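You operate a simulated robot arm through the tools that you are given. There is no shell and no other tool.

Carry out the task below with a simulated robot arm. There is one attempt and no reset: what you move stays moved.

## Task
Test the hoist stop, then run the lifter down and up.
Fine: push the stop in, try the up button, pull the stop out.
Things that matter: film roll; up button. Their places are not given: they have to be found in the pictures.

Only the result counts: the job must be done as asked and must still hold three seconds after the hand-in. Knocking over, shifting, dropping, spilling or breaking anything else fails it.

## Robot
A 7-joint arm with a two-finger parallel gripper, fixed in place. Base frame: the origin is on the floor under the middle of its stand, x ahead of it, y to its left, z up. Readings come in m, rad, newtons and seconds.
With the tool pointing down near the work surface it reaches from about 0.52 to 0.96 m from the base axis. Its first joint turns from -2.897 to 2.897 rad. Payload 3.91 kg.
The TCP is the grasp point between the finger pads, 0.03 m short of the fingertips. In the tool frame z runs along the fingers and y along their closing line. Largest opening 0.11 m; finger width 0.02, thickness 0.01; the body of the gripper, 0.048 by 0.112 m, starts 0.055 m behind the TCP.
Orientation is that of the tool frame in the base frame, as a unit quaternion [x, y, z, w]. With the fingers straight down and closing along the base's y, the tool's x points along the base's -x, its y along +y and its z along -z.

## Interface
- The arm moves only by the tool play_rows. Its argument "commands" is a list of rows, each a list of 7 numbers: the shift along the tool's x, y, z in m, then the turn, a rotation vector about the tool's x, y, z in rad, then the opening, from 0 (shut) to 1 (fully open). In form: [[dx, dy, dz, rx, ry, rz, grip], ...]. A call has 1 to 20 rows; each row shifts and turns the commanded pose from where the row before left it, along the tool's axes as they then stand. A row lasts 0.2 s, in which the tool goes at most 0.05 m and 0.15 rad; a call with a longer step from one row to the next is refused whole, and so is a gripper value outside its range. A pose out of reach is approached as far as the arm can. The call stops where the force on the tool passes 40 N (or 10 N more than at its start, if that is more) or the arm is blocked; 0.2 s more then pass. Each finger travels about 0.072 m/s and halts on what it meets, pressing with about 32 N; the grip force reading is that of the motor and also rises with nothing between the fingers. The clock runs only during rows and for 0.2 s after the last one: add rows that do not move to give the fingers time. It gives the time, the measured TCP pose, the force on the tool (base axes), the opening and the grip force at its end, in the units of the frame above (readings bear some noise), with the torque about the TCP (base axes, N m) and any sound that the robot's microphone picked up.
- Cameras (640 x 400 px; columns grow to the right, rows downward): "scene" is fixed at [0.4001, 0.4998, 1.4115]; the picture's right is [-0.44, 0.90, 0.00], its down [0.85, 0.41, -0.32] and it looks along [-0.28, -0.14, -0.95] (base axes); focal length 214 px, centre (320, 200). "wrist" rides on the gripper at [0.072, 0.017, -0.103] in the tool frame; the picture's right is [-0.23, 0.97, 0.00], its down [-0.76, -0.18, -0.62] and it looks along [-0.61, -0.14, 0.78] (tool axes); focal length 222 px, centre (320, 200).
- grab_frame(camera): a new picture of that camera. The clock stands still meanwhile.
- raise_lower(by): slides the trunk up (or, below 0, down) by that many m; the arm rides with it, the base frame stays. It gives what a move gives, with no picture.
- probe_pixels(camera, pixels): there is no depth. For up to 12 entries [column, row, z] of the newest picture of that camera ("zoom" is the newest enlarged one), the place [x, y] in the base frame at which the ray of that pixel passes the height z, good to about 0.002 m. The clock stands still meanwhile.
- inspect(camera, box): a new picture of the part [left, top, right, bottom] of that camera's present view, enlarged. The clock stands still meanwhile.
- hand_in(): hands the job in; it is judged then, once.

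Leave the gripper open and the arm clear of the work at the hand-in unless told otherwise.

The tools are called after "Request:" as name(argument=value, ...) on one line, values as JSON. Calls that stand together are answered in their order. play_rows: Moves the arm, as the interface text tells. Its arguments: {"type":"object","properties":{"commands":{"type":"array","items":{"type":"array","items":{"type":"number"}}}},"required":["commands"]} The other tools are called the same way: raise_lower (by) moves the trunk up or down; grab_frame (camera) takes a picture; probe_pixels (camera, pixels) gives the place at which the rays of pixels pass given heights; inspect (camera, box) takes an enlarged picture of a part of a camera's view; hand_in () hands the job in.

At the start:

```text
t: 0.0
ee_pos: [0.2331, 0.3372, 1.0934]
orientation: [0.001, 1.0, 0.0, 0.0]
wrist_force: [0.1, -0.5, 0.1]
ft_torque: [0.0, 0.02, 0.06]
opening: 0.1102
grip_force: 0.1
trunk travel left (down, up): [-0.625, 0.057]
```

scene: 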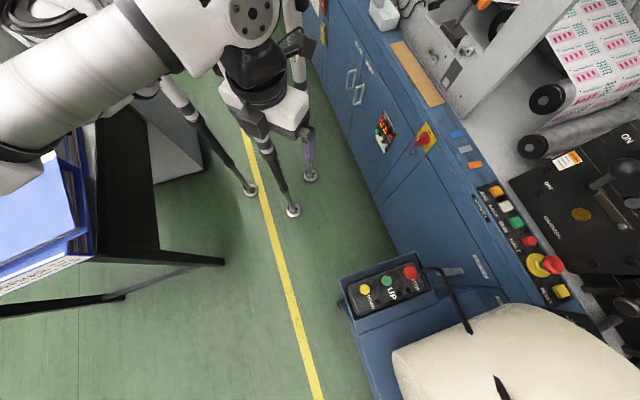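
wrist: 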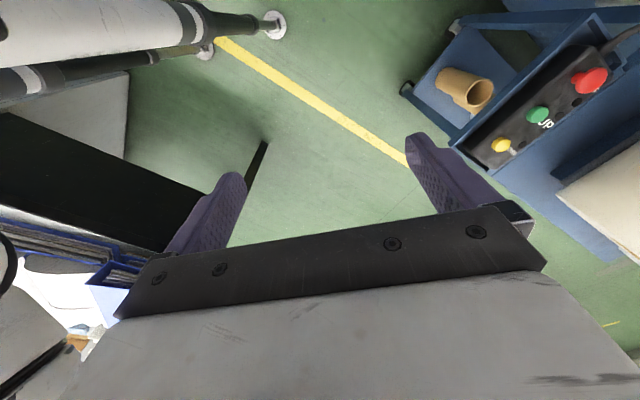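

The scene view shows a small control box with a yellow, a green ("UP") and a red button near (387,290). The wrist view shows the same box near (540,110), with a cardboard-coloured tube in the lifter below it. I'll take enlarged pictures of both areas.

Request:
inspect(camera="scene", box=[320, 230, 480, 330])

Request:
inspect(camera="wrist", box=[400, 20, 640, 170])

Request:
inspect(camera="scene", box=[340, 80, 600, 320])

```text
4.00 times, centred on (400, 280) of scene
```

zoom: 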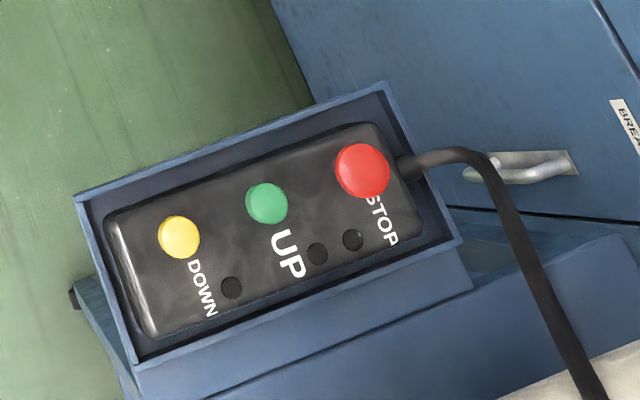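

```text
2.67 times, centred on (520, 95) of wrist
```

zoom: 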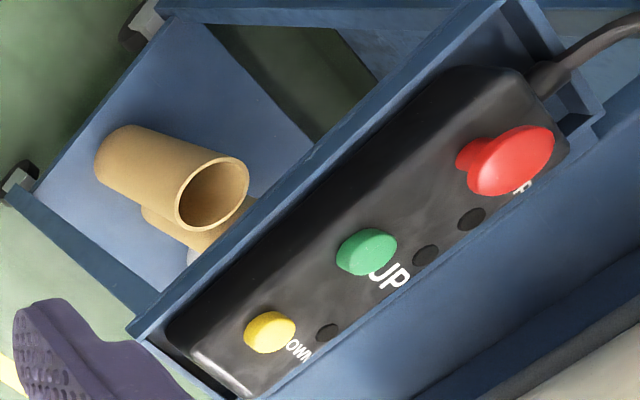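

```text
1.67 times, centred on (470, 200) of scene
```

zoom: 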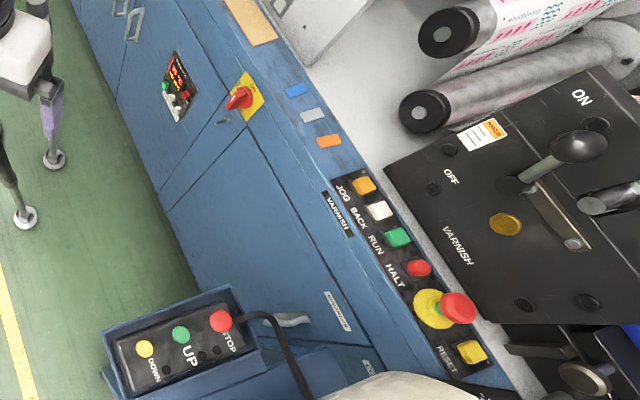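

The pendant carries DOWN (yellow), UP (green) and STOP (a red mushroom), with three dark lamps. A different emergency stop sits on the press and must be left alone. I'll cross the two cameras' rays on the button tops to get their heights. Scene pixels: yellow (364.8,289), green (386.8,280.8), red (410.5,272.5). Wrist pixels: yellow (500.5,144.5), green (537.5,114.3), red (593,80).

Request:
probe_pixels(camera="scene", pixels=[[364.8, 289, 0.8], [364.8, 289, 0.84], [364.8, 289, 0.88], [386.8, 280.8, 0.8], [386.8, 280.8, 0.84], [386.8, 280.8, 0.88], [410.5, 272.5, 0.8], [410.5, 272.5, 0.84], [410.5, 272.5, 0.88]])

Request:
probe_pixels(camera="wrist", pixels=[[500.5, 144.5, 0.8], [500.5, 144.5, 0.84], [500.5, 144.5, 0.88], [537.5, 114.3, 0.8], [537.5, 114.3, 0.84], [537.5, 114.3, 0.88], [593, 80, 0.8], [593, 80, 0.84], [593, 80, 0.88]])

```text
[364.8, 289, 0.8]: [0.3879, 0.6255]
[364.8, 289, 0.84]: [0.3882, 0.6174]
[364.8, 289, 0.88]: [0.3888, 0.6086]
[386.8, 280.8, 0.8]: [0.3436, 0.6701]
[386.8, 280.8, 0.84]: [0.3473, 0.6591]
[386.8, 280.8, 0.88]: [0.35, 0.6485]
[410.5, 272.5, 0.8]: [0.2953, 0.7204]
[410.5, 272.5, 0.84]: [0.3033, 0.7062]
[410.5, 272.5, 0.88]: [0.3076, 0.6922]
```

```text
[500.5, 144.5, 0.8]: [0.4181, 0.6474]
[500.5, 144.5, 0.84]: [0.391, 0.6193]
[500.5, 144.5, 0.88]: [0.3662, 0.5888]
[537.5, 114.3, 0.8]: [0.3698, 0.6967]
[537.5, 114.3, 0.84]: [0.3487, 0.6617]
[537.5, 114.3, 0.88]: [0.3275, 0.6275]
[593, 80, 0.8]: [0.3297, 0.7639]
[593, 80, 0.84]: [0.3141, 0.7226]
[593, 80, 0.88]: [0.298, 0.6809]
```

Crossing the rays gives:
- DOWN at about (0.389, 0.618, 0.842)
- UP at about (0.348, 0.660, 0.842)
- STOP at about (0.305, 0.700, 0.862)

The panel is roughly level. Next I'll move the hand at its present height towards (0.30, 0.55) with the fingers closing, to get a closer wrist view of the pendant, roll and lifter.

Request:
play_rows(commands=[[-0.0134, 0.0426, 0, 0, 0, 0, 0.6], [-0.0134, 0.0426, 0, 0, 0, 0, 0.3], [-0.0134, 0.0426, 0, 0, 0, 0, 0], [-0.0134, 0.0426, 0, 0, 0, 0, 0], [-0.0134, 0.0426, 0, 0, 0, 0, 0], [0, 0, 0, 0, 0, 0, 0]])

Request:
grab_frame(camera="wrist")

Request:
grab_frame(camera="scene")

```text
t: 1.4
ee_pos: [0.3031, 0.5487, 1.0964]
orientation: [0.0, 1.0, 0.0, 0.0]
wrist_force: [-0.3, 0.0, 0.7]
ft_torque: [-0.02, 0.0, 0.01]
opening: 0.0
grip_force: 32.1
trunk travel left (down, up): [-0.625, 0.057]
```

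```text
taken
```

wrist: 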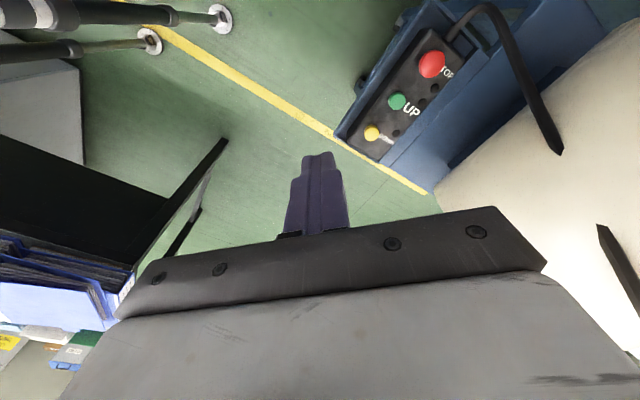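

```text
taken
```

scene: 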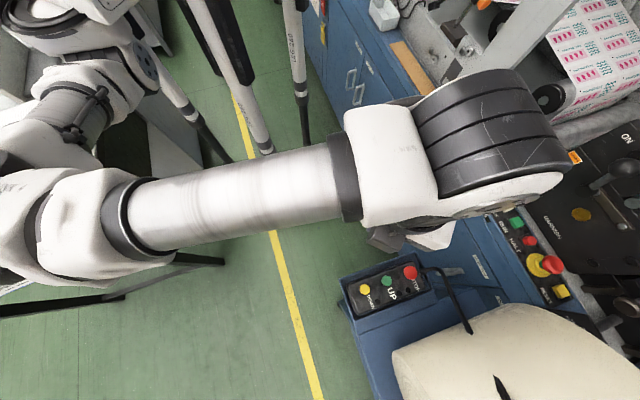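

The roll is big and close to the pendant at right, and the black pendant cable loops over towards it. I'll turn the hand about its axis by +45° (base) so the closing line runs along the button row and the camera stays away from the roll. Then I'll look again.

Request:
play_rows(commands=[[0, 0, 0, 0, 0, -0.1309, 0], [0, 0, 0, 0, 0, -0.1309, 0], [0, 0, 0, 0, 0, -0.1309, 0], [0, 0, 0, 0, 0, -0.1309, 0], [0, 0, 0, 0, 0, -0.1309, 0], [0, 0, 0, 0, 0, -0.1309, 0], [0, 0, 0, 0, 0, 0, 0]])

Request:
grab_frame(camera="wrist")

```text
t: 3.0
ee_pos: [0.3015, 0.55, 1.0921]
orientation: [-0.383, 0.924, 0.0, 0.0]
wrist_force: [-0.8, -0.2, 0.3]
ft_torque: [-0.01, 0.01, 0.0]
opening: 0.0
grip_force: 32.0
trunk travel left (down, up): [-0.625, 0.057]
```

```text
taken
```

wrist: 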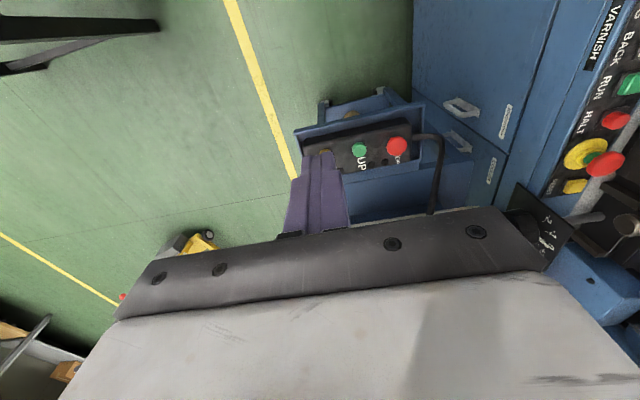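

The view is now square to the pendant. I'll move to hover above it at about (0.33, 0.66, 1.00) so the pendant sits in the upper half of the picture, clear of the fingers.

Request:
play_rows(commands=[[-0.0245, 0.0144, 0.023, 0, 0, 0, 0], [-0.0245, 0.0144, 0.023, 0, 0, 0, 0], [-0.0245, 0.0144, 0.023, 0, 0, 0, 0], [-0.0245, 0.0144, 0.023, 0, 0, 0, 0], [0, 0, 0, 0, 0, 0, 0]])

Request:
grab_frame(camera="wrist")

Request:
inspect(camera="wrist", box=[200, 40, 440, 190])

Request:
grab_frame(camera="scene")

```text
t: 4.2
ee_pos: [0.3287, 0.6602, 1.0047]
orientation: [-0.383, 0.924, 0.0, 0.0]
wrist_force: [-0.5, 0.6, 0.2]
ft_torque: [0.01, 0.02, 0.01]
opening: 0.0
grip_force: 32.4
trunk travel left (down, up): [-0.625, 0.057]
```

```text
taken
```

wrist: 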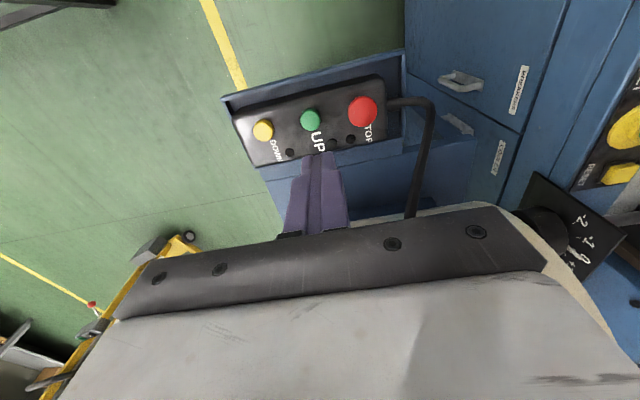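

```text
2.67 times, centred on (320, 115) of wrist
```

zoom: 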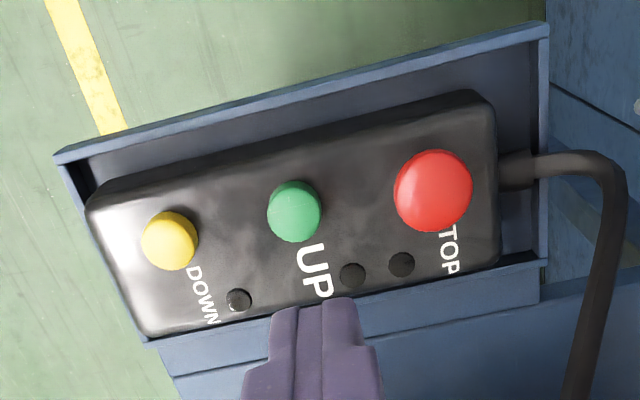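

```text
taken
```

scene: 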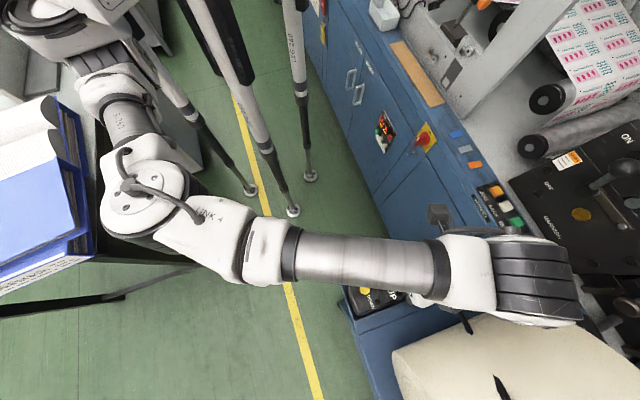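

I have a clear view of the panel now. In the zoom yellow is at (170,240), green at (295,211) and red at (433,190). I'll locate these, plus the panel corners and tray rim, at plausible heights.

Request:
probe_pixels(camera="zoom", pixels=[[170, 240, 0.842], [295, 211, 0.842], [433, 190, 0.862], [433, 190, 0.85], [88, 205, 0.82], [480, 92, 0.82], [148, 335, 0.82], [500, 262, 0.82], [396, 190, 0.86], [472, 190, 0.86]])

Request:
probe_pixels(camera="scene", pixels=[[353, 262, 0.82], [353, 262, 0.84]])

```text
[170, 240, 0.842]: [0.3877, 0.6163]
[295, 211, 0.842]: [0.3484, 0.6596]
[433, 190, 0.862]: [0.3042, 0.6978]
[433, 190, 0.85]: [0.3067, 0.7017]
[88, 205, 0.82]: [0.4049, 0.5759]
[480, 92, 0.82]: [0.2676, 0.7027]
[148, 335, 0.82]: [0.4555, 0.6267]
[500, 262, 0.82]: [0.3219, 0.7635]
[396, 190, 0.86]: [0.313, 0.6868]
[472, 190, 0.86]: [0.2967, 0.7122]
```

```text
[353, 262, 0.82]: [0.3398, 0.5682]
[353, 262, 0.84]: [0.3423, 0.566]
```

All three positions agree between views, and the red cap is about 0.03 m across. I'll move to above STOP at about (0.304, 0.698) with the tips about 0.028 m over its cap, and check the alignment before pressing.

Request:
play_rows(commands=[[-0.0032, 0.0147, 0.0283, 0, 0, 0, 0], [-0.0032, 0.0147, 0.0283, 0, 0, 0, 0], [-0.0032, 0.0147, 0.0283, 0, 0, 0, 0], [0, 0, 0, 0, 0, 0, 0]])

Request:
grab_frame(camera="wrist")

Request:
inspect(camera="scene", box=[320, 220, 640, 400])

```text
t: 5.2
ee_pos: [0.303, 0.697, 0.9201]
orientation: [-0.382, 0.924, 0.001, 0.001]
wrist_force: [-0.8, 0.3, -1.0]
ft_torque: [0.02, 0.0, -0.01]
opening: 0.0001
grip_force: 32.0
trunk travel left (down, up): [-0.625, 0.057]
```

```text
taken
```

wrist: 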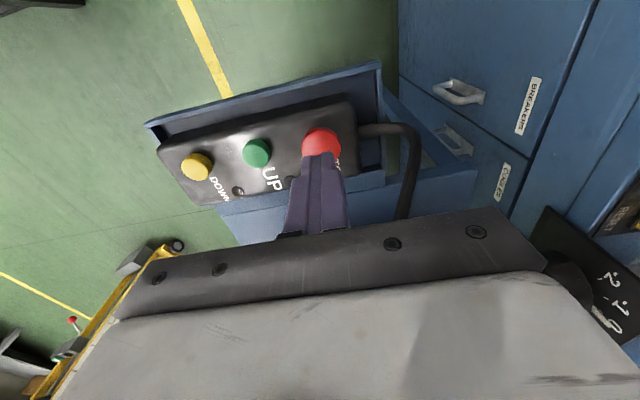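

```text
2.00 times, centred on (480, 310) of scene
```

zoom: 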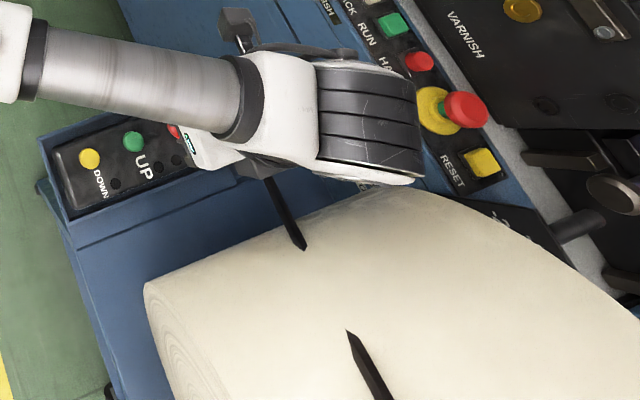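

The tips are over the red cap, just below (322,145). I'll lower slowly until STOP takes the force and clicks.

Request:
play_rows(commands=[[0, 0, 0.008, 0, 0, 0, 0], [0, 0, 0.008, 0, 0, 0, 0], [0, 0, 0.004, 0, 0, 0, 0], [0, 0, 0.003, 0, 0, 0, 0], [0, 0, 0.003, 0, 0, 0, 0], [0, 0, 0.003, 0, 0, 0, 0], [0, 0, 0, 0, 0, 0, 0]])

Request:
inspect(camera="wrist", box=[200, 60, 440, 210])

```text
t: 6.8
ee_pos: [0.3041, 0.6997, 0.8884]
orientation: [-0.383, 0.924, 0.0, 0.0]
wrist_force: [-0.9, 0.8, 1.0]
ft_torque: [-0.02, 0.0, 0.0]
opening: 0.0
grip_force: 31.9
trunk travel left (down, up): [-0.625, 0.057]
```

```text
2.67 times, centred on (320, 135) of wrist
```

zoom: 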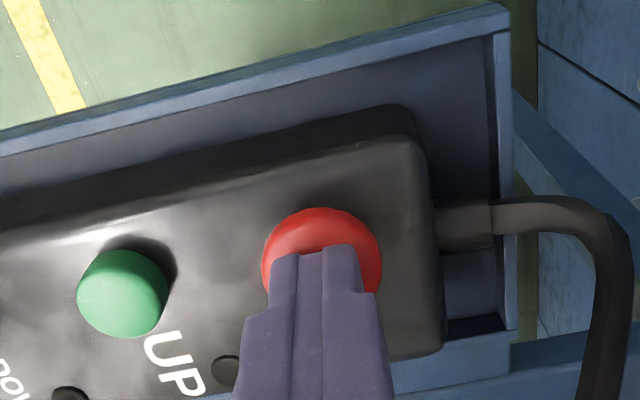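

There is no contact force yet, with the tips at about 0.858. I'll continue down in small steps.

Request:
play_rows(commands=[[0, 0, 0.002, 0, 0, 0, 0], [0, 0, 0.002, 0, 0, 0, 0], [0, 0, 0.002, 0, 0, 0, 0], [0, 0, 0.002, 0, 0, 0, 0], [0, 0, 0, 0, 0, 0, 0]])

```text
t: 8.0
ee_pos: [0.3045, 0.6993, 0.8796]
orientation: [-0.383, 0.924, 0.0, 0.0]
wrist_force: [1.3, -0.7, 2.4]
ft_torque: [-0.01, 0.0, 0.02]
opening: 0.0
grip_force: 32.2
trunk travel left (down, up): [-0.625, 0.057]
```

Request:
inspect(camera="wrist", box=[200, 60, 440, 210])

```text
2.67 times, centred on (320, 135) of wrist
```

zoom: 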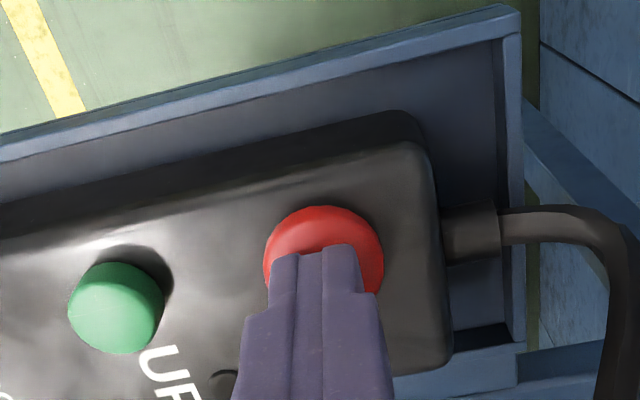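

The force is about 2 N, so the tips are just at contact at about 0.850. I'll keep pressing in small steps.

Request:
play_rows(commands=[[0, 0, 0.002, 0, 0, 0, 0], [0, 0, 0.002, 0, 0, 0, 0], [0, 0, 0.002, 0, 0, 0, 0], [0, 0, 0, 0, 0, 0, 0]])

Request:
inspect(camera="wrist", box=[200, 60, 440, 210])

```text
t: 9.0
ee_pos: [0.304, 0.6979, 0.8785]
orientation: [-0.383, 0.924, 0.004, 0.002]
wrist_force: [1.6, 6.0, 36.6]
ft_torque: [0.21, -0.06, 0.15]
opening: 0.0002
grip_force: 32.0
trunk travel left (down, up): [-0.625, 0.057]
```

```text
2.67 times, centred on (320, 135) of wrist
```

zoom: 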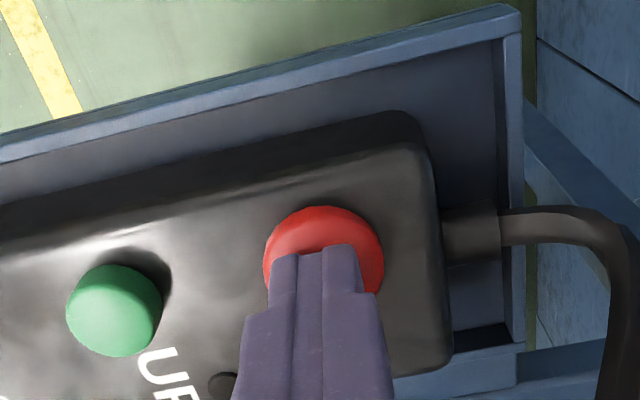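

The force rose to 36.6 N with almost no motion. STOP may be seated at the bottom, or just stiff. I'll back off 0.03 m and compare the cap with the earlier picture.

Request:
play_rows(commands=[[0, 0, -0.01, 0, 0, 0, 0], [0, 0, -0.015, 0, 0, 0, 0], [0, 0, -0.02, 0, 0, 0, 0], [0.01, -0.03, -0.03, 0, 0, 0, 0], [0.01, -0.0357, -0.0413, 0, 0, 0, 0], [0, 0, 0, 0, 0, 0, 0]])

Request:
inspect(camera="wrist", box=[200, 40, 440, 190])

```text
refused: row 5 steps farther than a row can; nothing moved
```

```text
2.67 times, centred on (320, 115) of wrist
```

zoom: 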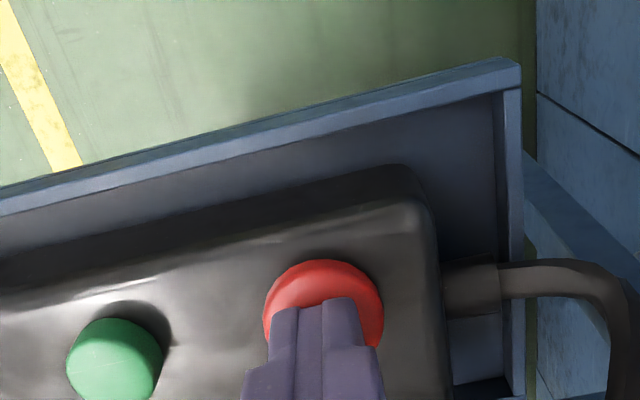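

That call was refused because one step was too long. I'll retreat with shorter steps to the same hover pose as before, for a like-for-like comparison.

Request:
play_rows(commands=[[0, 0, -0.015, 0, 0, 0, 0], [0, 0, -0.026, 0, 0, 0, 0], [0.003, -0.0147, -0.03, 0, 0, 0, 0], [0.003, -0.0147, -0.03, 0, 0, 0, 0], [0.003, -0.0147, -0.03, 0, 0, 0, 0], [0, 0, 0, 0, 0, 0, 0]])

Request:
inspect(camera="wrist", box=[200, 40, 440, 190])

```text
t: 10.4
ee_pos: [0.3311, 0.6609, 1.0045]
orientation: [-0.382, 0.924, -0.001, 0.0]
wrist_force: [0.0, -0.9, 0.3]
ft_torque: [0.04, 0.01, 0.02]
opening: 0.0001
grip_force: 32.1
trunk travel left (down, up): [-0.625, 0.057]
```

```text
2.67 times, centred on (320, 115) of wrist
```

zoom: 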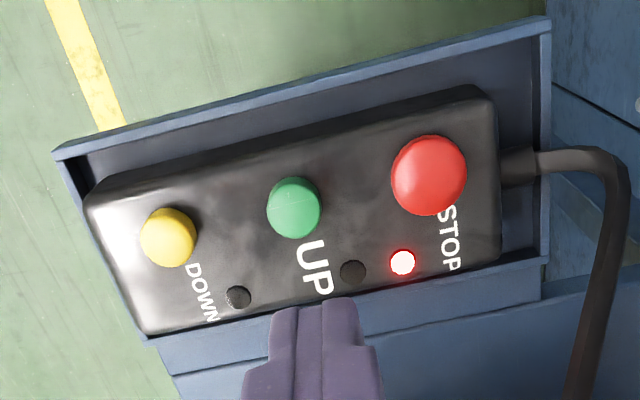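

STOP is in: its lamp at zoom (402,262) is now lit red and the cap sits lower. Next I'll try UP. I'll take a scene picture as a reference for the roll and move above UP at (0.348, 0.660).

Request:
play_rows(commands=[[-0.004, -0.0042, 0.04, 0, 0, 0, 0], [-0.004, -0.0042, 0.04, 0, 0, 0, 0], [-0.0035, -0.0042, 0.03, 0, 0, 0, 0], [0, 0, 0, 0, 0, 0, 0]])

Request:
inspect(camera="wrist", box=[200, 60, 440, 210])

Request:
inspect(camera="scene", box=[320, 220, 640, 400])

```text
t: 11.4
ee_pos: [0.3489, 0.6587, 0.8944]
orientation: [-0.382, 0.924, 0.0, 0.001]
wrist_force: [-0.7, 0.0, -0.1]
ft_torque: [-0.05, 0.0, 0.0]
opening: 0.0
grip_force: 32.6
trunk travel left (down, up): [-0.625, 0.057]
```

```text
2.67 times, centred on (320, 135) of wrist
```

zoom: 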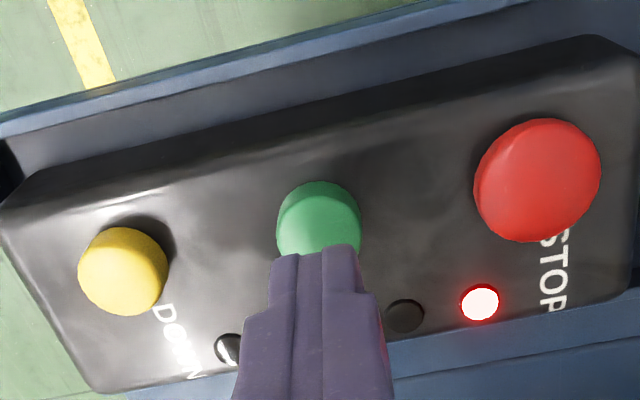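

```text
2.00 times, centred on (480, 310) of scene
```

zoom: 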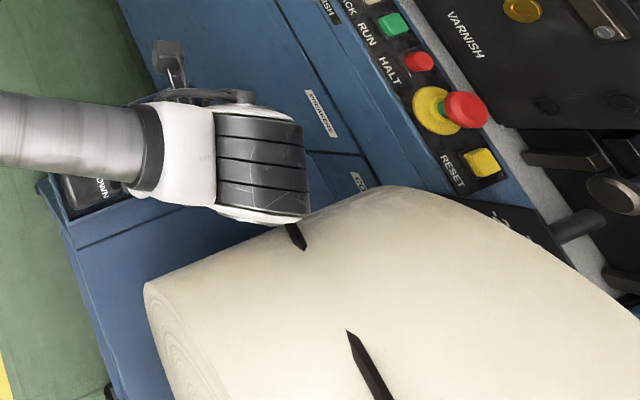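

The tips are over UP. STOP's lamp is still lit and the roll's reference edge is at scene-zoom (145,285). I'll lower slowly onto UP.

Request:
play_rows(commands=[[0, 0, 0.01, 0, 0, 0, 0], [0, 0, 0.008, 0, 0, 0, 0], [0, 0, 0.002, 0, 0, 0, 0], [0, 0, 0.002, 0, 0, 0, 0], [0, 0, 0, 0, 0, 0, 0]])

Request:
inspect(camera="wrist", box=[200, 60, 440, 210])

```text
t: 12.6
ee_pos: [0.3476, 0.6595, 0.8732]
orientation: [-0.383, 0.924, 0.0, 0.001]
wrist_force: [1.2, -1.7, 2.5]
ft_torque: [-0.02, -0.04, -0.01]
opening: 0.0003
grip_force: 32.2
trunk travel left (down, up): [-0.625, 0.057]
```

```text
2.67 times, centred on (320, 135) of wrist
```

zoom: 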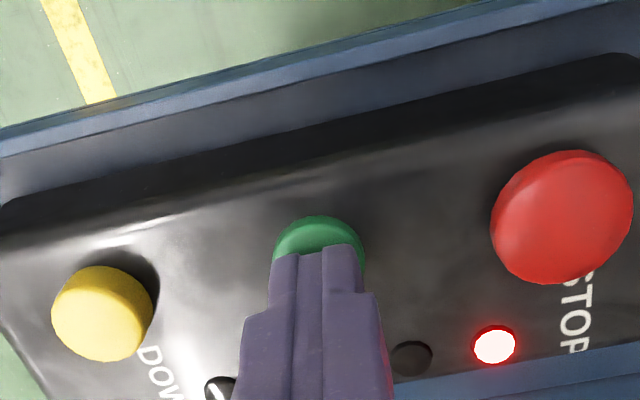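

The reading is about 2.5 N, so this is first contact on UP. I'll press a few millimetres more.

Request:
play_rows(commands=[[0, 0, 0.002, 0, 0, 0, 0], [0, 0, 0.002, 0, 0, 0, 0], [0, 0, 0, 0, 0, 0, 0]])

Request:
inspect(camera="wrist", box=[200, 60, 440, 210])

Request:
inspect(camera="scene", box=[320, 220, 640, 400])

```text
t: 13.4
ee_pos: [0.348, 0.66, 0.8732]
orientation: [-0.383, 0.924, 0.002, 0.002]
wrist_force: [4.8, 1.7, 26.0]
ft_torque: [-0.01, -0.13, 0.27]
opening: 0.0002
grip_force: 32.0
trunk travel left (down, up): [-0.625, 0.057]
```

```text
2.67 times, centred on (320, 135) of wrist
```

zoom: 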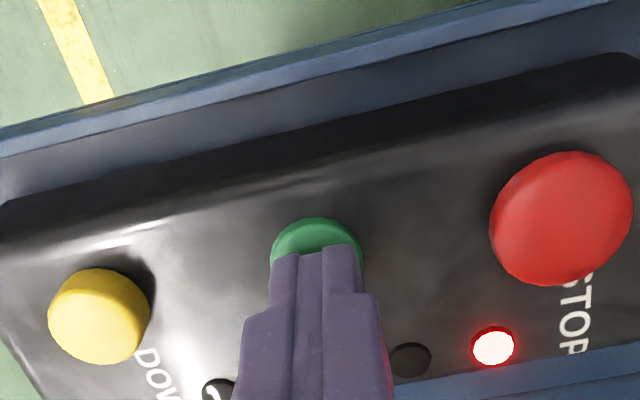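

```text
2.00 times, centred on (480, 310) of scene
```

zoom: 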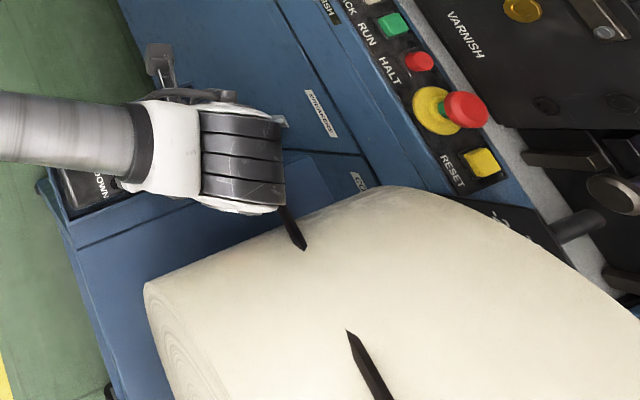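

UP now carries 26 N, the up lamp stays dark and the roll hasn't moved. To be sure UP is fully pressed, I'll press a little harder and hold briefly.

Request:
play_rows(commands=[[0, 0, 0.001, 0, 0, 0, 0], [0, 0, 0.001, 0, 0, 0, 0], [0, 0, 0, 0, 0, 0, 0], [0, 0, 0, 0, 0, 0, 0], [0, 0, 0, 0, 0, 0, 0]])

Request:
inspect(camera="wrist", box=[200, 60, 440, 210])

Request:
inspect(camera="scene", box=[320, 220, 640, 400])

```text
t: 14.6
ee_pos: [0.3479, 0.6592, 0.8705]
orientation: [-0.384, 0.924, 0.003, 0.003]
wrist_force: [7.0, 7.2, 38.2]
ft_torque: [0.15, -0.24, -0.21]
opening: 0.0001
grip_force: 31.8
trunk travel left (down, up): [-0.625, 0.057]
```

```text
2.67 times, centred on (320, 135) of wrist
```

zoom: 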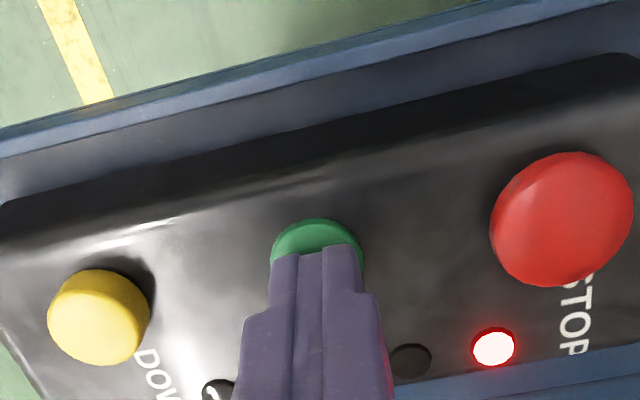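

```text
2.00 times, centred on (480, 310) of scene
```

zoom: 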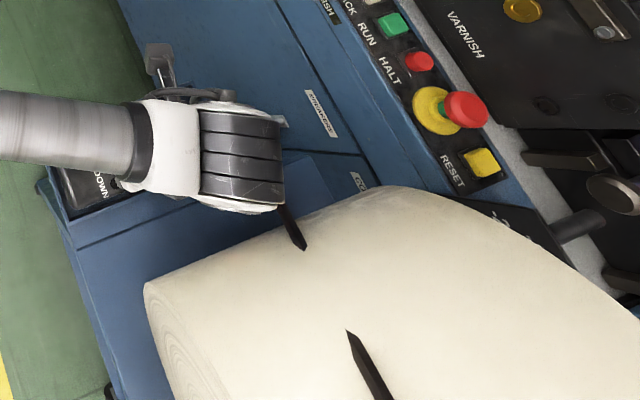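

Held at 38 N for about a second: no up lamp, no sound, and the roll is unmoved in the scene picture, so the stop blocks UP. I'll release UP and go up to a hover over STOP to plan the pull.

Request:
play_rows(commands=[[0, 0, -0.012, 0, 0, 0, 0], [0, 0, -0.025, 0, 0, 0, 0], [0, 0, -0.04, 0, 0, 0, 0], [0.004, 0.015, -0.04, 0, 0, 0, 0.2], [0.0, 0.008, -0.019, 0, 0, 0, 0.4], [0, 0, 0, 0, 0, 0, 0.5], [0, 0, 0, 0, 0, 0, 0.5]])

Request:
inspect(camera="wrist", box=[200, 40, 440, 190])

```text
t: 16.2
ee_pos: [0.3269, 0.6735, 1.0026]
orientation: [-0.383, 0.924, -0.001, 0.0]
wrist_force: [-0.5, -1.0, 0.2]
ft_torque: [0.0, 0.01, 0.0]
opening: 0.055
grip_force: 0.0
trunk travel left (down, up): [-0.625, 0.057]
```

```text
2.67 times, centred on (320, 115) of wrist
```

zoom: 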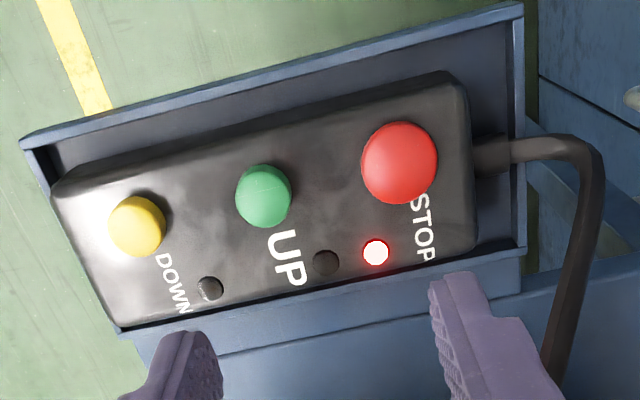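

The gripper is half open and hovering. I'll work out the panel surface height from the lamps (zoom (209,288), (326,263) and (376,252)) against the scene pixels from the start, and the pushed cap at zoom (399,160).

Request:
probe_pixels(camera="zoom", pixels=[[209, 288, 0.81], [209, 288, 0.83], [326, 263, 0.81], [326, 263, 0.83], [376, 252, 0.81], [376, 252, 0.83], [400, 158, 0.85], [362, 158, 0.845], [438, 158, 0.845], [400, 204, 0.84], [400, 122, 0.85]])

Request:
probe_pixels(camera="scene", pixels=[[377.75, 301.75, 0.81], [377.75, 301.75, 0.83], [399.25, 293.25, 0.81], [399.25, 293.25, 0.83], [408, 290, 0.81], [408, 290, 0.83]])

```text
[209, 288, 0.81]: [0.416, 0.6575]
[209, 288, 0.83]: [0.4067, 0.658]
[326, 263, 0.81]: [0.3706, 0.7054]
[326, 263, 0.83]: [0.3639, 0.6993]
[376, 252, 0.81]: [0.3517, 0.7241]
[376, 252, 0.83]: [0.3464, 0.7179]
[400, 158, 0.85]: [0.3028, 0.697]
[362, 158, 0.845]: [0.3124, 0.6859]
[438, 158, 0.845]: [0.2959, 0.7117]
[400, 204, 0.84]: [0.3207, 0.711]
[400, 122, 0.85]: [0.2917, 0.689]
```

```text
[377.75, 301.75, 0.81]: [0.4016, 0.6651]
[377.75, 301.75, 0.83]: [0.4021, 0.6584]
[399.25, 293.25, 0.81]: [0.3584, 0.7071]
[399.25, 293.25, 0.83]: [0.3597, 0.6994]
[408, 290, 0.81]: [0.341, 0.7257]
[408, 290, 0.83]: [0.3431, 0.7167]
```

The panel surface works out at about 0.834-0.838, the pushed cap's top at about 0.8485, and its centre at (0.304, 0.698). I'll set the opening to about 0.045 m and move over the cap with the tips at about 0.86. The near finger should then clear the green button.

Request:
play_rows(commands=[[-0.0003, 0.0112, 0.03, 0, 0, 0, 0.41], [-0.0004, 0.0112, 0.03, 0, 0, 0, 0.41], [-0.0004, 0.0111, 0.03, 0, 0, 0, 0.41], [0, 0, 0.0226, 0, 0, 0, 0.41], [0, 0, 0, 0, 0, 0, 0.41]])

Request:
inspect(camera="wrist", box=[200, 60, 440, 210])

```text
t: 17.4
ee_pos: [0.3059, 0.6984, 0.8905]
orientation: [-0.383, 0.924, 0.0, 0.0]
wrist_force: [-0.2, 0.2, -0.1]
ft_torque: [0.01, -0.01, 0.01]
opening: 0.0449
grip_force: 0.1
trunk travel left (down, up): [-0.625, 0.057]
```

```text
2.67 times, centred on (320, 135) of wrist
```

zoom: 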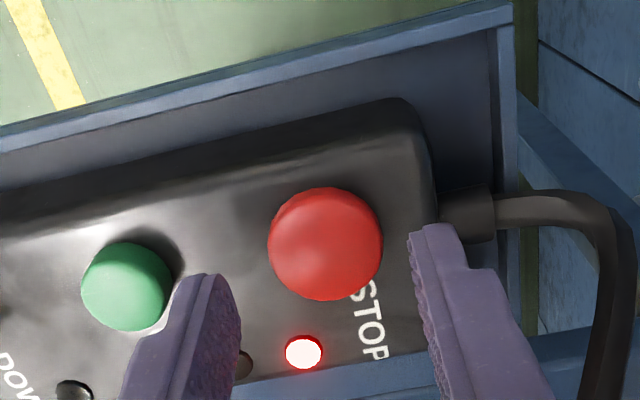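

The fingers straddle the cap, with the left finger between green and red and the right one beyond the cap. I'll lower to a tip height of about 0.840 in fine steps, watching the force.

Request:
play_rows(commands=[[0, 0, 0.008, 0, 0, 0, 0.41], [0, 0, 0.006, 0, 0, 0, 0.41], [0, 0, 0.004, 0, 0, 0, 0.41], [0, 0, 0.002, 0, 0, 0, 0.41], [0, 0, 0, 0, 0, 0, 0.41]])

Request:
inspect(camera="wrist", box=[200, 60, 440, 210])

```text
t: 18.6
ee_pos: [0.3066, 0.6975, 0.8709]
orientation: [-0.383, 0.924, 0.0, 0.0]
wrist_force: [0.4, 0.1, -0.1]
ft_torque: [0.03, -0.01, 0.03]
opening: 0.0453
grip_force: 0.0
trunk travel left (down, up): [-0.625, 0.057]
```

```text
2.67 times, centred on (320, 135) of wrist
```

zoom: 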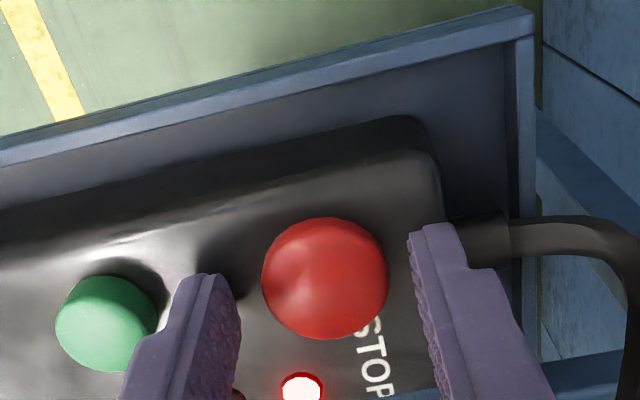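

No contact so far. The cap at (325,278) is centred between the fingers. I'll go down another 4 mm in 1 mm steps so the pads sit below the cap's widest part.

Request:
play_rows(commands=[[0, 0, 0.001, 0, 0, 0, 0.41], [0, 0, 0.001, 0, 0, 0, 0.41], [0, 0, 0.001, 0, 0, 0, 0.41], [0, 0, 0.001, 0, 0, 0, 0.41], [0, 0, 0, 0, 0, 0, 0.41]])

```text
t: 19.8
ee_pos: [0.3049, 0.6985, 0.8663]
orientation: [-0.383, 0.924, 0.001, 0.001]
wrist_force: [-0.3, -1.4, 4.4]
ft_torque: [-0.15, -0.03, -0.04]
opening: 0.0453
grip_force: 0.1
trunk travel left (down, up): [-0.625, 0.057]
```

About 4 N shows, so the tips are just touching the panel at about 0.836. I'll lift 1.5 mm and close on the cap.

Request:
play_rows(commands=[[0, 0, -0.0015, 0, 0, 0, 0.41], [0, 0, 0, 0, 0, 0, 0.3], [0, 0, 0, 0, 0, 0, 0.2], [0, 0, 0, 0, 0, 0, 0.1], [0, 0, 0, 0, 0, 0, 0], [0, 0, 0, 0, 0, 0, 0]])

Request:
inspect(camera="wrist", box=[200, 60, 440, 210])

```text
t: 21.2
ee_pos: [0.3051, 0.6979, 0.868]
orientation: [-0.383, 0.924, 0.0, 0.0]
wrist_force: [-1.6, 1.1, 0.4]
ft_torque: [-0.01, 0.13, -0.04]
opening: 0.0306
grip_force: 31.8
trunk travel left (down, up): [-0.625, 0.057]
```

```text
2.67 times, centred on (320, 135) of wrist
```

zoom: 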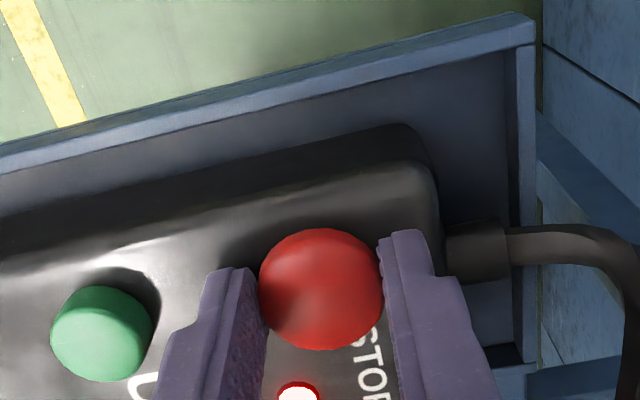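

The fingers are on the cap at 0.0306 m opening. I'll pull straight up gently, 2 mm per row.

Request:
play_rows(commands=[[0, 0, -0.002, 0, 0, 0, 0], [0, 0, -0.002, 0, 0, 0, 0], [0, 0, -0.002, 0, 0, 0, 0], [0, 0, 0, 0, 0, 0, 0]])

Request:
inspect(camera="wrist", box=[200, 60, 440, 210])

```text
t: 22.2
ee_pos: [0.3057, 0.6979, 0.8733]
orientation: [-0.383, 0.924, 0.001, 0.001]
wrist_force: [0.5, 1.6, 1.8]
ft_torque: [0.08, 0.01, -0.02]
opening: 0.0305
grip_force: 31.8
trunk travel left (down, up): [-0.625, 0.057]
```

```text
2.67 times, centred on (320, 135) of wrist
```

zoom: 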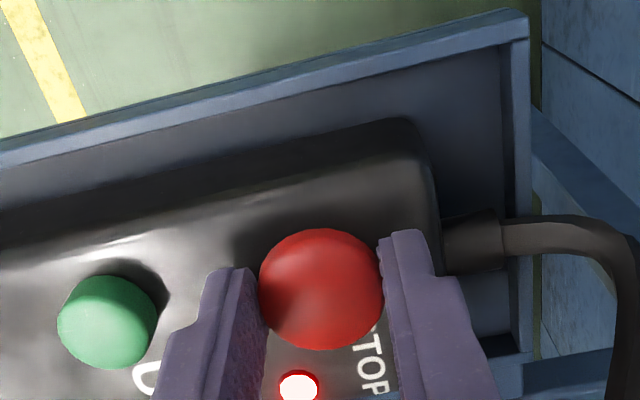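

The cap is coming up with the fingers while the panel stays put. The lamp is still lit, so I'll keep pulling.

Request:
play_rows(commands=[[0, 0, -0.002, 0, 0, 0, 0], [0, 0, -0.002, 0, 0, 0, 0], [0, 0, -0.001, 0, 0, 0, 0], [0, 0, 0, 0, 0, 0, 0]])

Request:
inspect(camera="wrist", box=[200, 60, 440, 210])

```text
t: 23.2
ee_pos: [0.3051, 0.6981, 0.8775]
orientation: [-0.383, 0.924, 0.0, 0.0]
wrist_force: [-0.4, -2.4, 0.5]
ft_torque: [-0.08, 0.0, -0.05]
opening: 0.0309
grip_force: 31.9
trunk travel left (down, up): [-0.625, 0.057]
```

```text
2.67 times, centred on (320, 135) of wrist
```

zoom: 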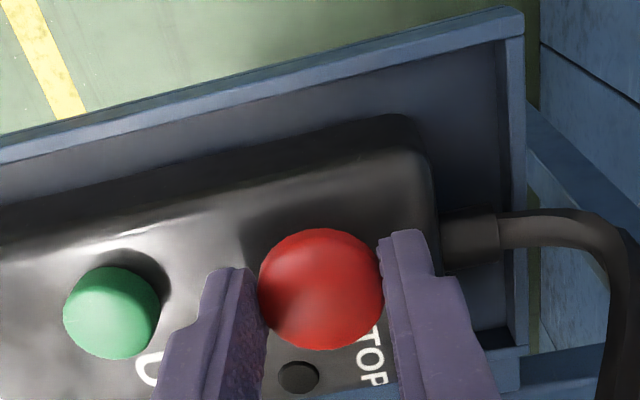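

STOP's lamp has gone dark, so it has come out. I'll ease it up a little more until there is some resistance, so it's fully out.

Request:
play_rows(commands=[[0, 0, -0.001, 0, 0, 0, 0], [0, 0, -0.001, 0, 0, 0, 0], [0, 0, 0, 0, 0, 0, 0]])

```text
t: 24.0
ee_pos: [0.3052, 0.6976, 0.8799]
orientation: [-0.383, 0.924, 0.0, 0.0]
wrist_force: [-1.5, 1.7, 0.3]
ft_torque: [0.04, 0.12, 0.0]
opening: 0.0308
grip_force: 31.8
trunk travel left (down, up): [-0.625, 0.057]
```

Request:
play_rows(commands=[[0, 0, -0.001, 0, 0, 0, 0], [0, 0, -0.001, 0, 0, 0, 0], [0, 0, 0, 0, 0, 0, 0]])

Request:
inspect(camera="wrist", box=[200, 60, 440, 210])

```text
t: 24.8
ee_pos: [0.3054, 0.6984, 0.882]
orientation: [-0.382, 0.924, 0.001, 0.0]
wrist_force: [1.7, -0.6, 0.2]
ft_torque: [0.01, -0.11, 0.04]
opening: 0.0307
grip_force: 32.4
trunk travel left (down, up): [-0.625, 0.057]
```

```text
2.67 times, centred on (320, 135) of wrist
```

zoom: 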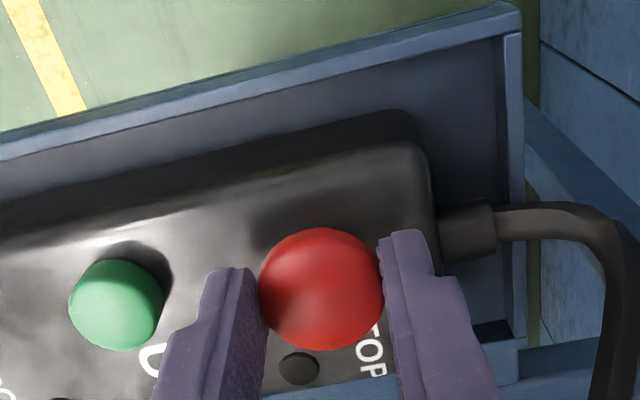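

The cap top is now back to about 0.862, its original height, and the lamp is dark. I'll open the fingers, rise clear and check that it stays out.

Request:
play_rows(commands=[[0, 0, 0, 0, 0, 0, 0.2], [0, 0, 0, 0, 0, 0, 0.35], [0, 0, 0, 0, 0, 0, 0.42], [0, 0, 0, 0, 0, 0, 0.42], [0, 0, -0.02, 0, 0, 0, 0.42], [0, 0, -0.035, 0, 0, 0, 0.42], [0.002, -0.016, -0.033, 0, 0, 0, 0.3], [0.002, -0.014, -0.03, 0, 0, 0, 0.1], [0, -0.007, 0, 0, 0, 0, 0], [0, 0, 0, 0, 0, 0, 0]])

Request:
inspect(camera="wrist", box=[200, 40, 440, 190])

Request:
grab_frame(camera="scene")

```text
t: 27.0
ee_pos: [0.3291, 0.6682, 1.0022]
orientation: [-0.383, 0.924, -0.001, 0.0]
wrist_force: [-0.9, -0.1, 0.1]
ft_torque: [0.0, 0.0, -0.03]
opening: 0.0
grip_force: 31.3
trunk travel left (down, up): [-0.625, 0.057]
```

```text
2.67 times, centred on (320, 115) of wrist
```

zoom: 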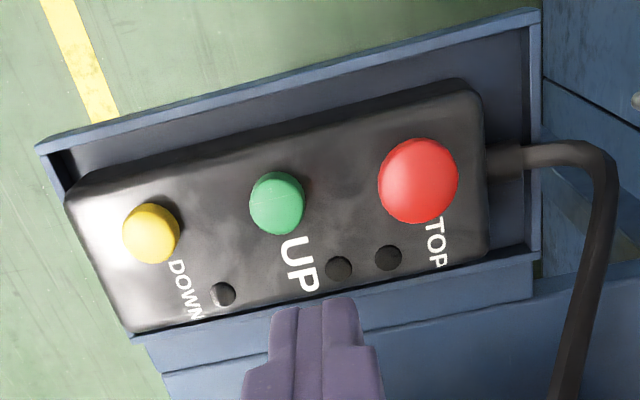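

```text
taken
```

scene: 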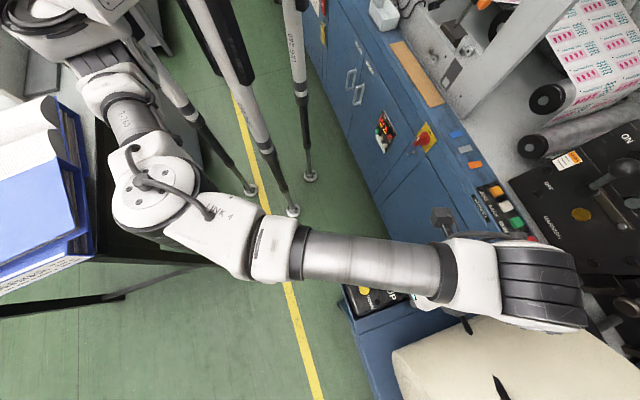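

STOP is out again and all lamps are dark. Before running the lifter down I want to see what's under the roll, because the first wrist picture showed a brown tube on a low blue plate near there. I'll back the hand away towards the base and tilt it to look under the pendant and roll.

Request:
play_rows(commands=[[0.045, 0, 0, 0, 0, 0, 0], [0.045, 0, 0, 0, 0, 0, 0], [0.045, 0, 0, 0, 0, 0, 0], [0.045, 0, 0, 0, 0, 0, 0], [0.04, 0, 0, 0, 0, 0, 0], [0, 0, 0, 0, -0.13, 0, 0], [0, 0, 0, 0, -0.13, 0, 0], [0, 0, 0, 0, -0.13, 0, 0], [0, 0, 0, 0, 0, 0, 0]])

Request:
grab_frame(camera="wrist")

Request:
grab_frame(camera="scene")

```text
t: 29.0
ee_pos: [0.1731, 0.5114, 1.0014]
orientation: [-0.375, 0.906, 0.075, 0.179]
wrist_force: [0.5, 0.7, -0.4]
ft_torque: [-0.03, -0.02, 0.01]
opening: 0.0001
grip_force: 31.9
trunk travel left (down, up): [-0.625, 0.057]
```

```text
taken
```

wrist: 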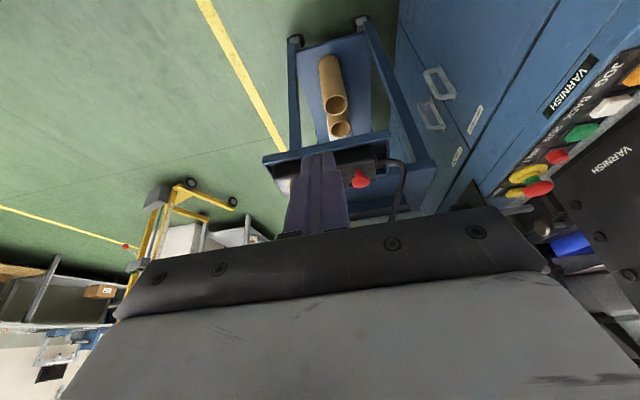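

```text
taken
```

scene: 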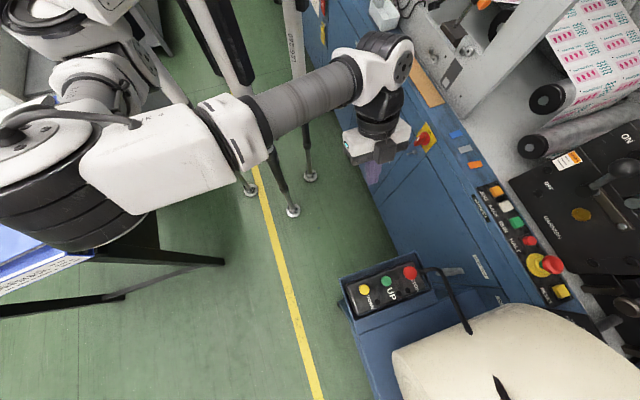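

The tilted view shows a blue frame with a low shelf holding two brown tubes at about (335,90). I'll zoom in on it.

Request:
inspect(camera="wrist", box=[250, 0, 490, 150])

Request:
inspect(camera="wrist", box=[240, 100, 480, 250])

```text
2.67 times, centred on (370, 75) of wrist
```

zoom: 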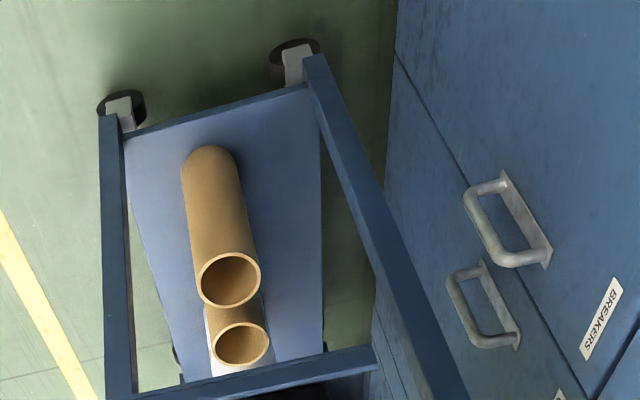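

```text
2.67 times, centred on (360, 175) of wrist
```

zoom: 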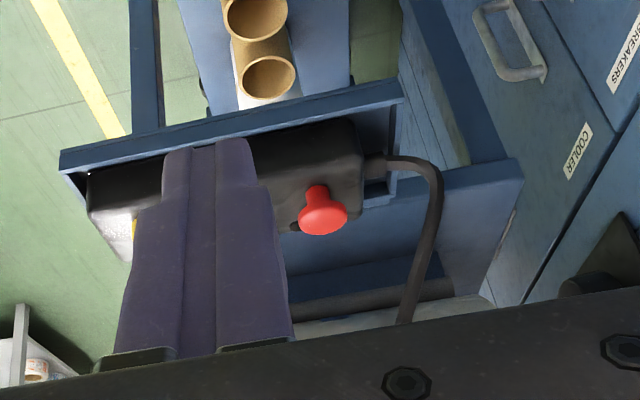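

The blue frame is a castored trolley. Two cardboard tubes appear to stand upright on its low shelf, and the pendant tray is on the front bar. I want to know whether anything is under the roll's path, so I'll lower the hand about 0.2 m in free space, well short of the trolley, and look more level.

Request:
play_rows(commands=[[0.0152, 0, 0.037, 0, 0, 0, 0], [0.0152, 0, 0.037, 0, 0, 0, 0], [0.0152, 0, 0.037, 0, 0, 0, 0], [0.0152, 0, 0.037, 0, 0, 0, 0], [0.0152, 0, 0.037, 0, 0, 0, 0], [0, 0, 0, 0, -0.13, 0, 0], [0, 0, 0, 0, 0, 0, 0]])

Request:
grab_frame(camera="wrist")

Request:
grab_frame(camera="scene")

```text
t: 30.6
ee_pos: [0.1721, 0.5127, 0.8024]
orientation: [-0.37, 0.892, 0.098, 0.238]
wrist_force: [-0.3, -0.1, 0.5]
ft_torque: [-0.02, 0.02, -0.01]
opening: 0.0
grip_force: 31.9
trunk travel left (down, up): [-0.625, 0.057]
```

```text
taken
```

wrist: 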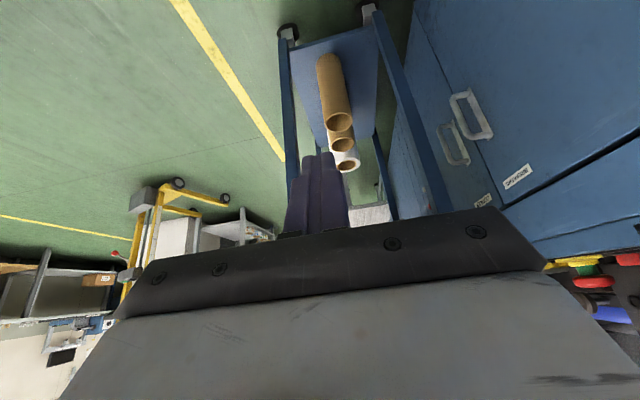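

```text
taken
```

scene: 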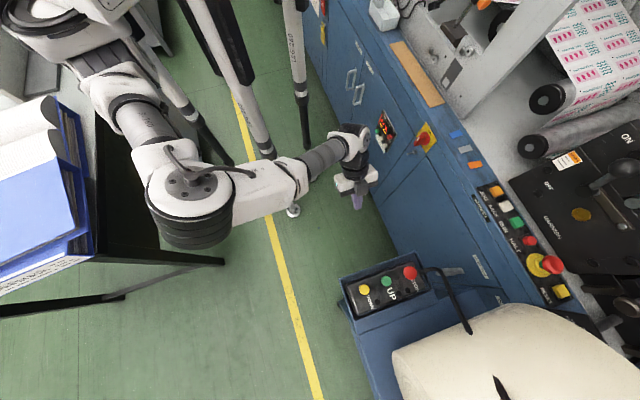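

Request:
inspect(camera="wrist", box=[260, 0, 500, 220])

Request:
inspect(camera="wrist", box=[280, 120, 440, 220])

```text
1.82 times, centred on (380, 110) of wrist
```

zoom: 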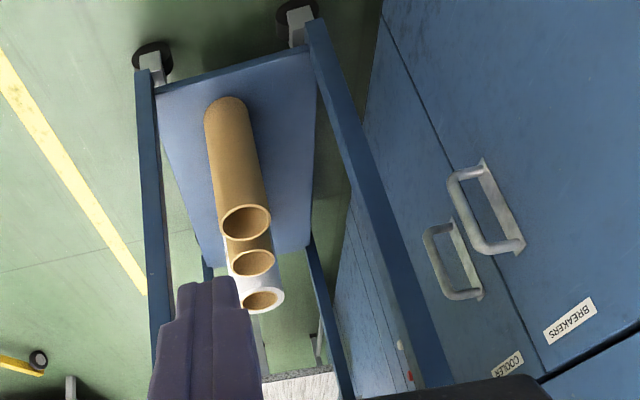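

```text
4.00 times, centred on (360, 170) of wrist
```

zoom: 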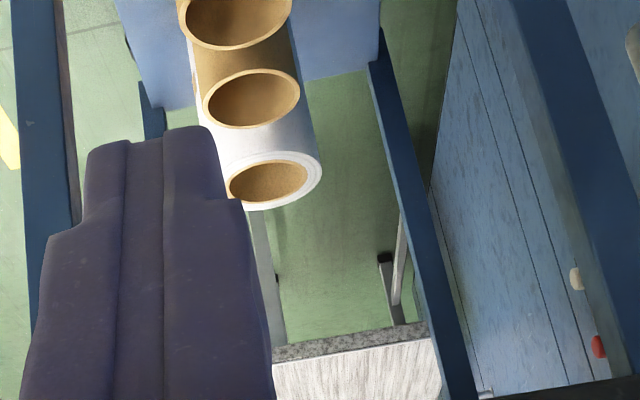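

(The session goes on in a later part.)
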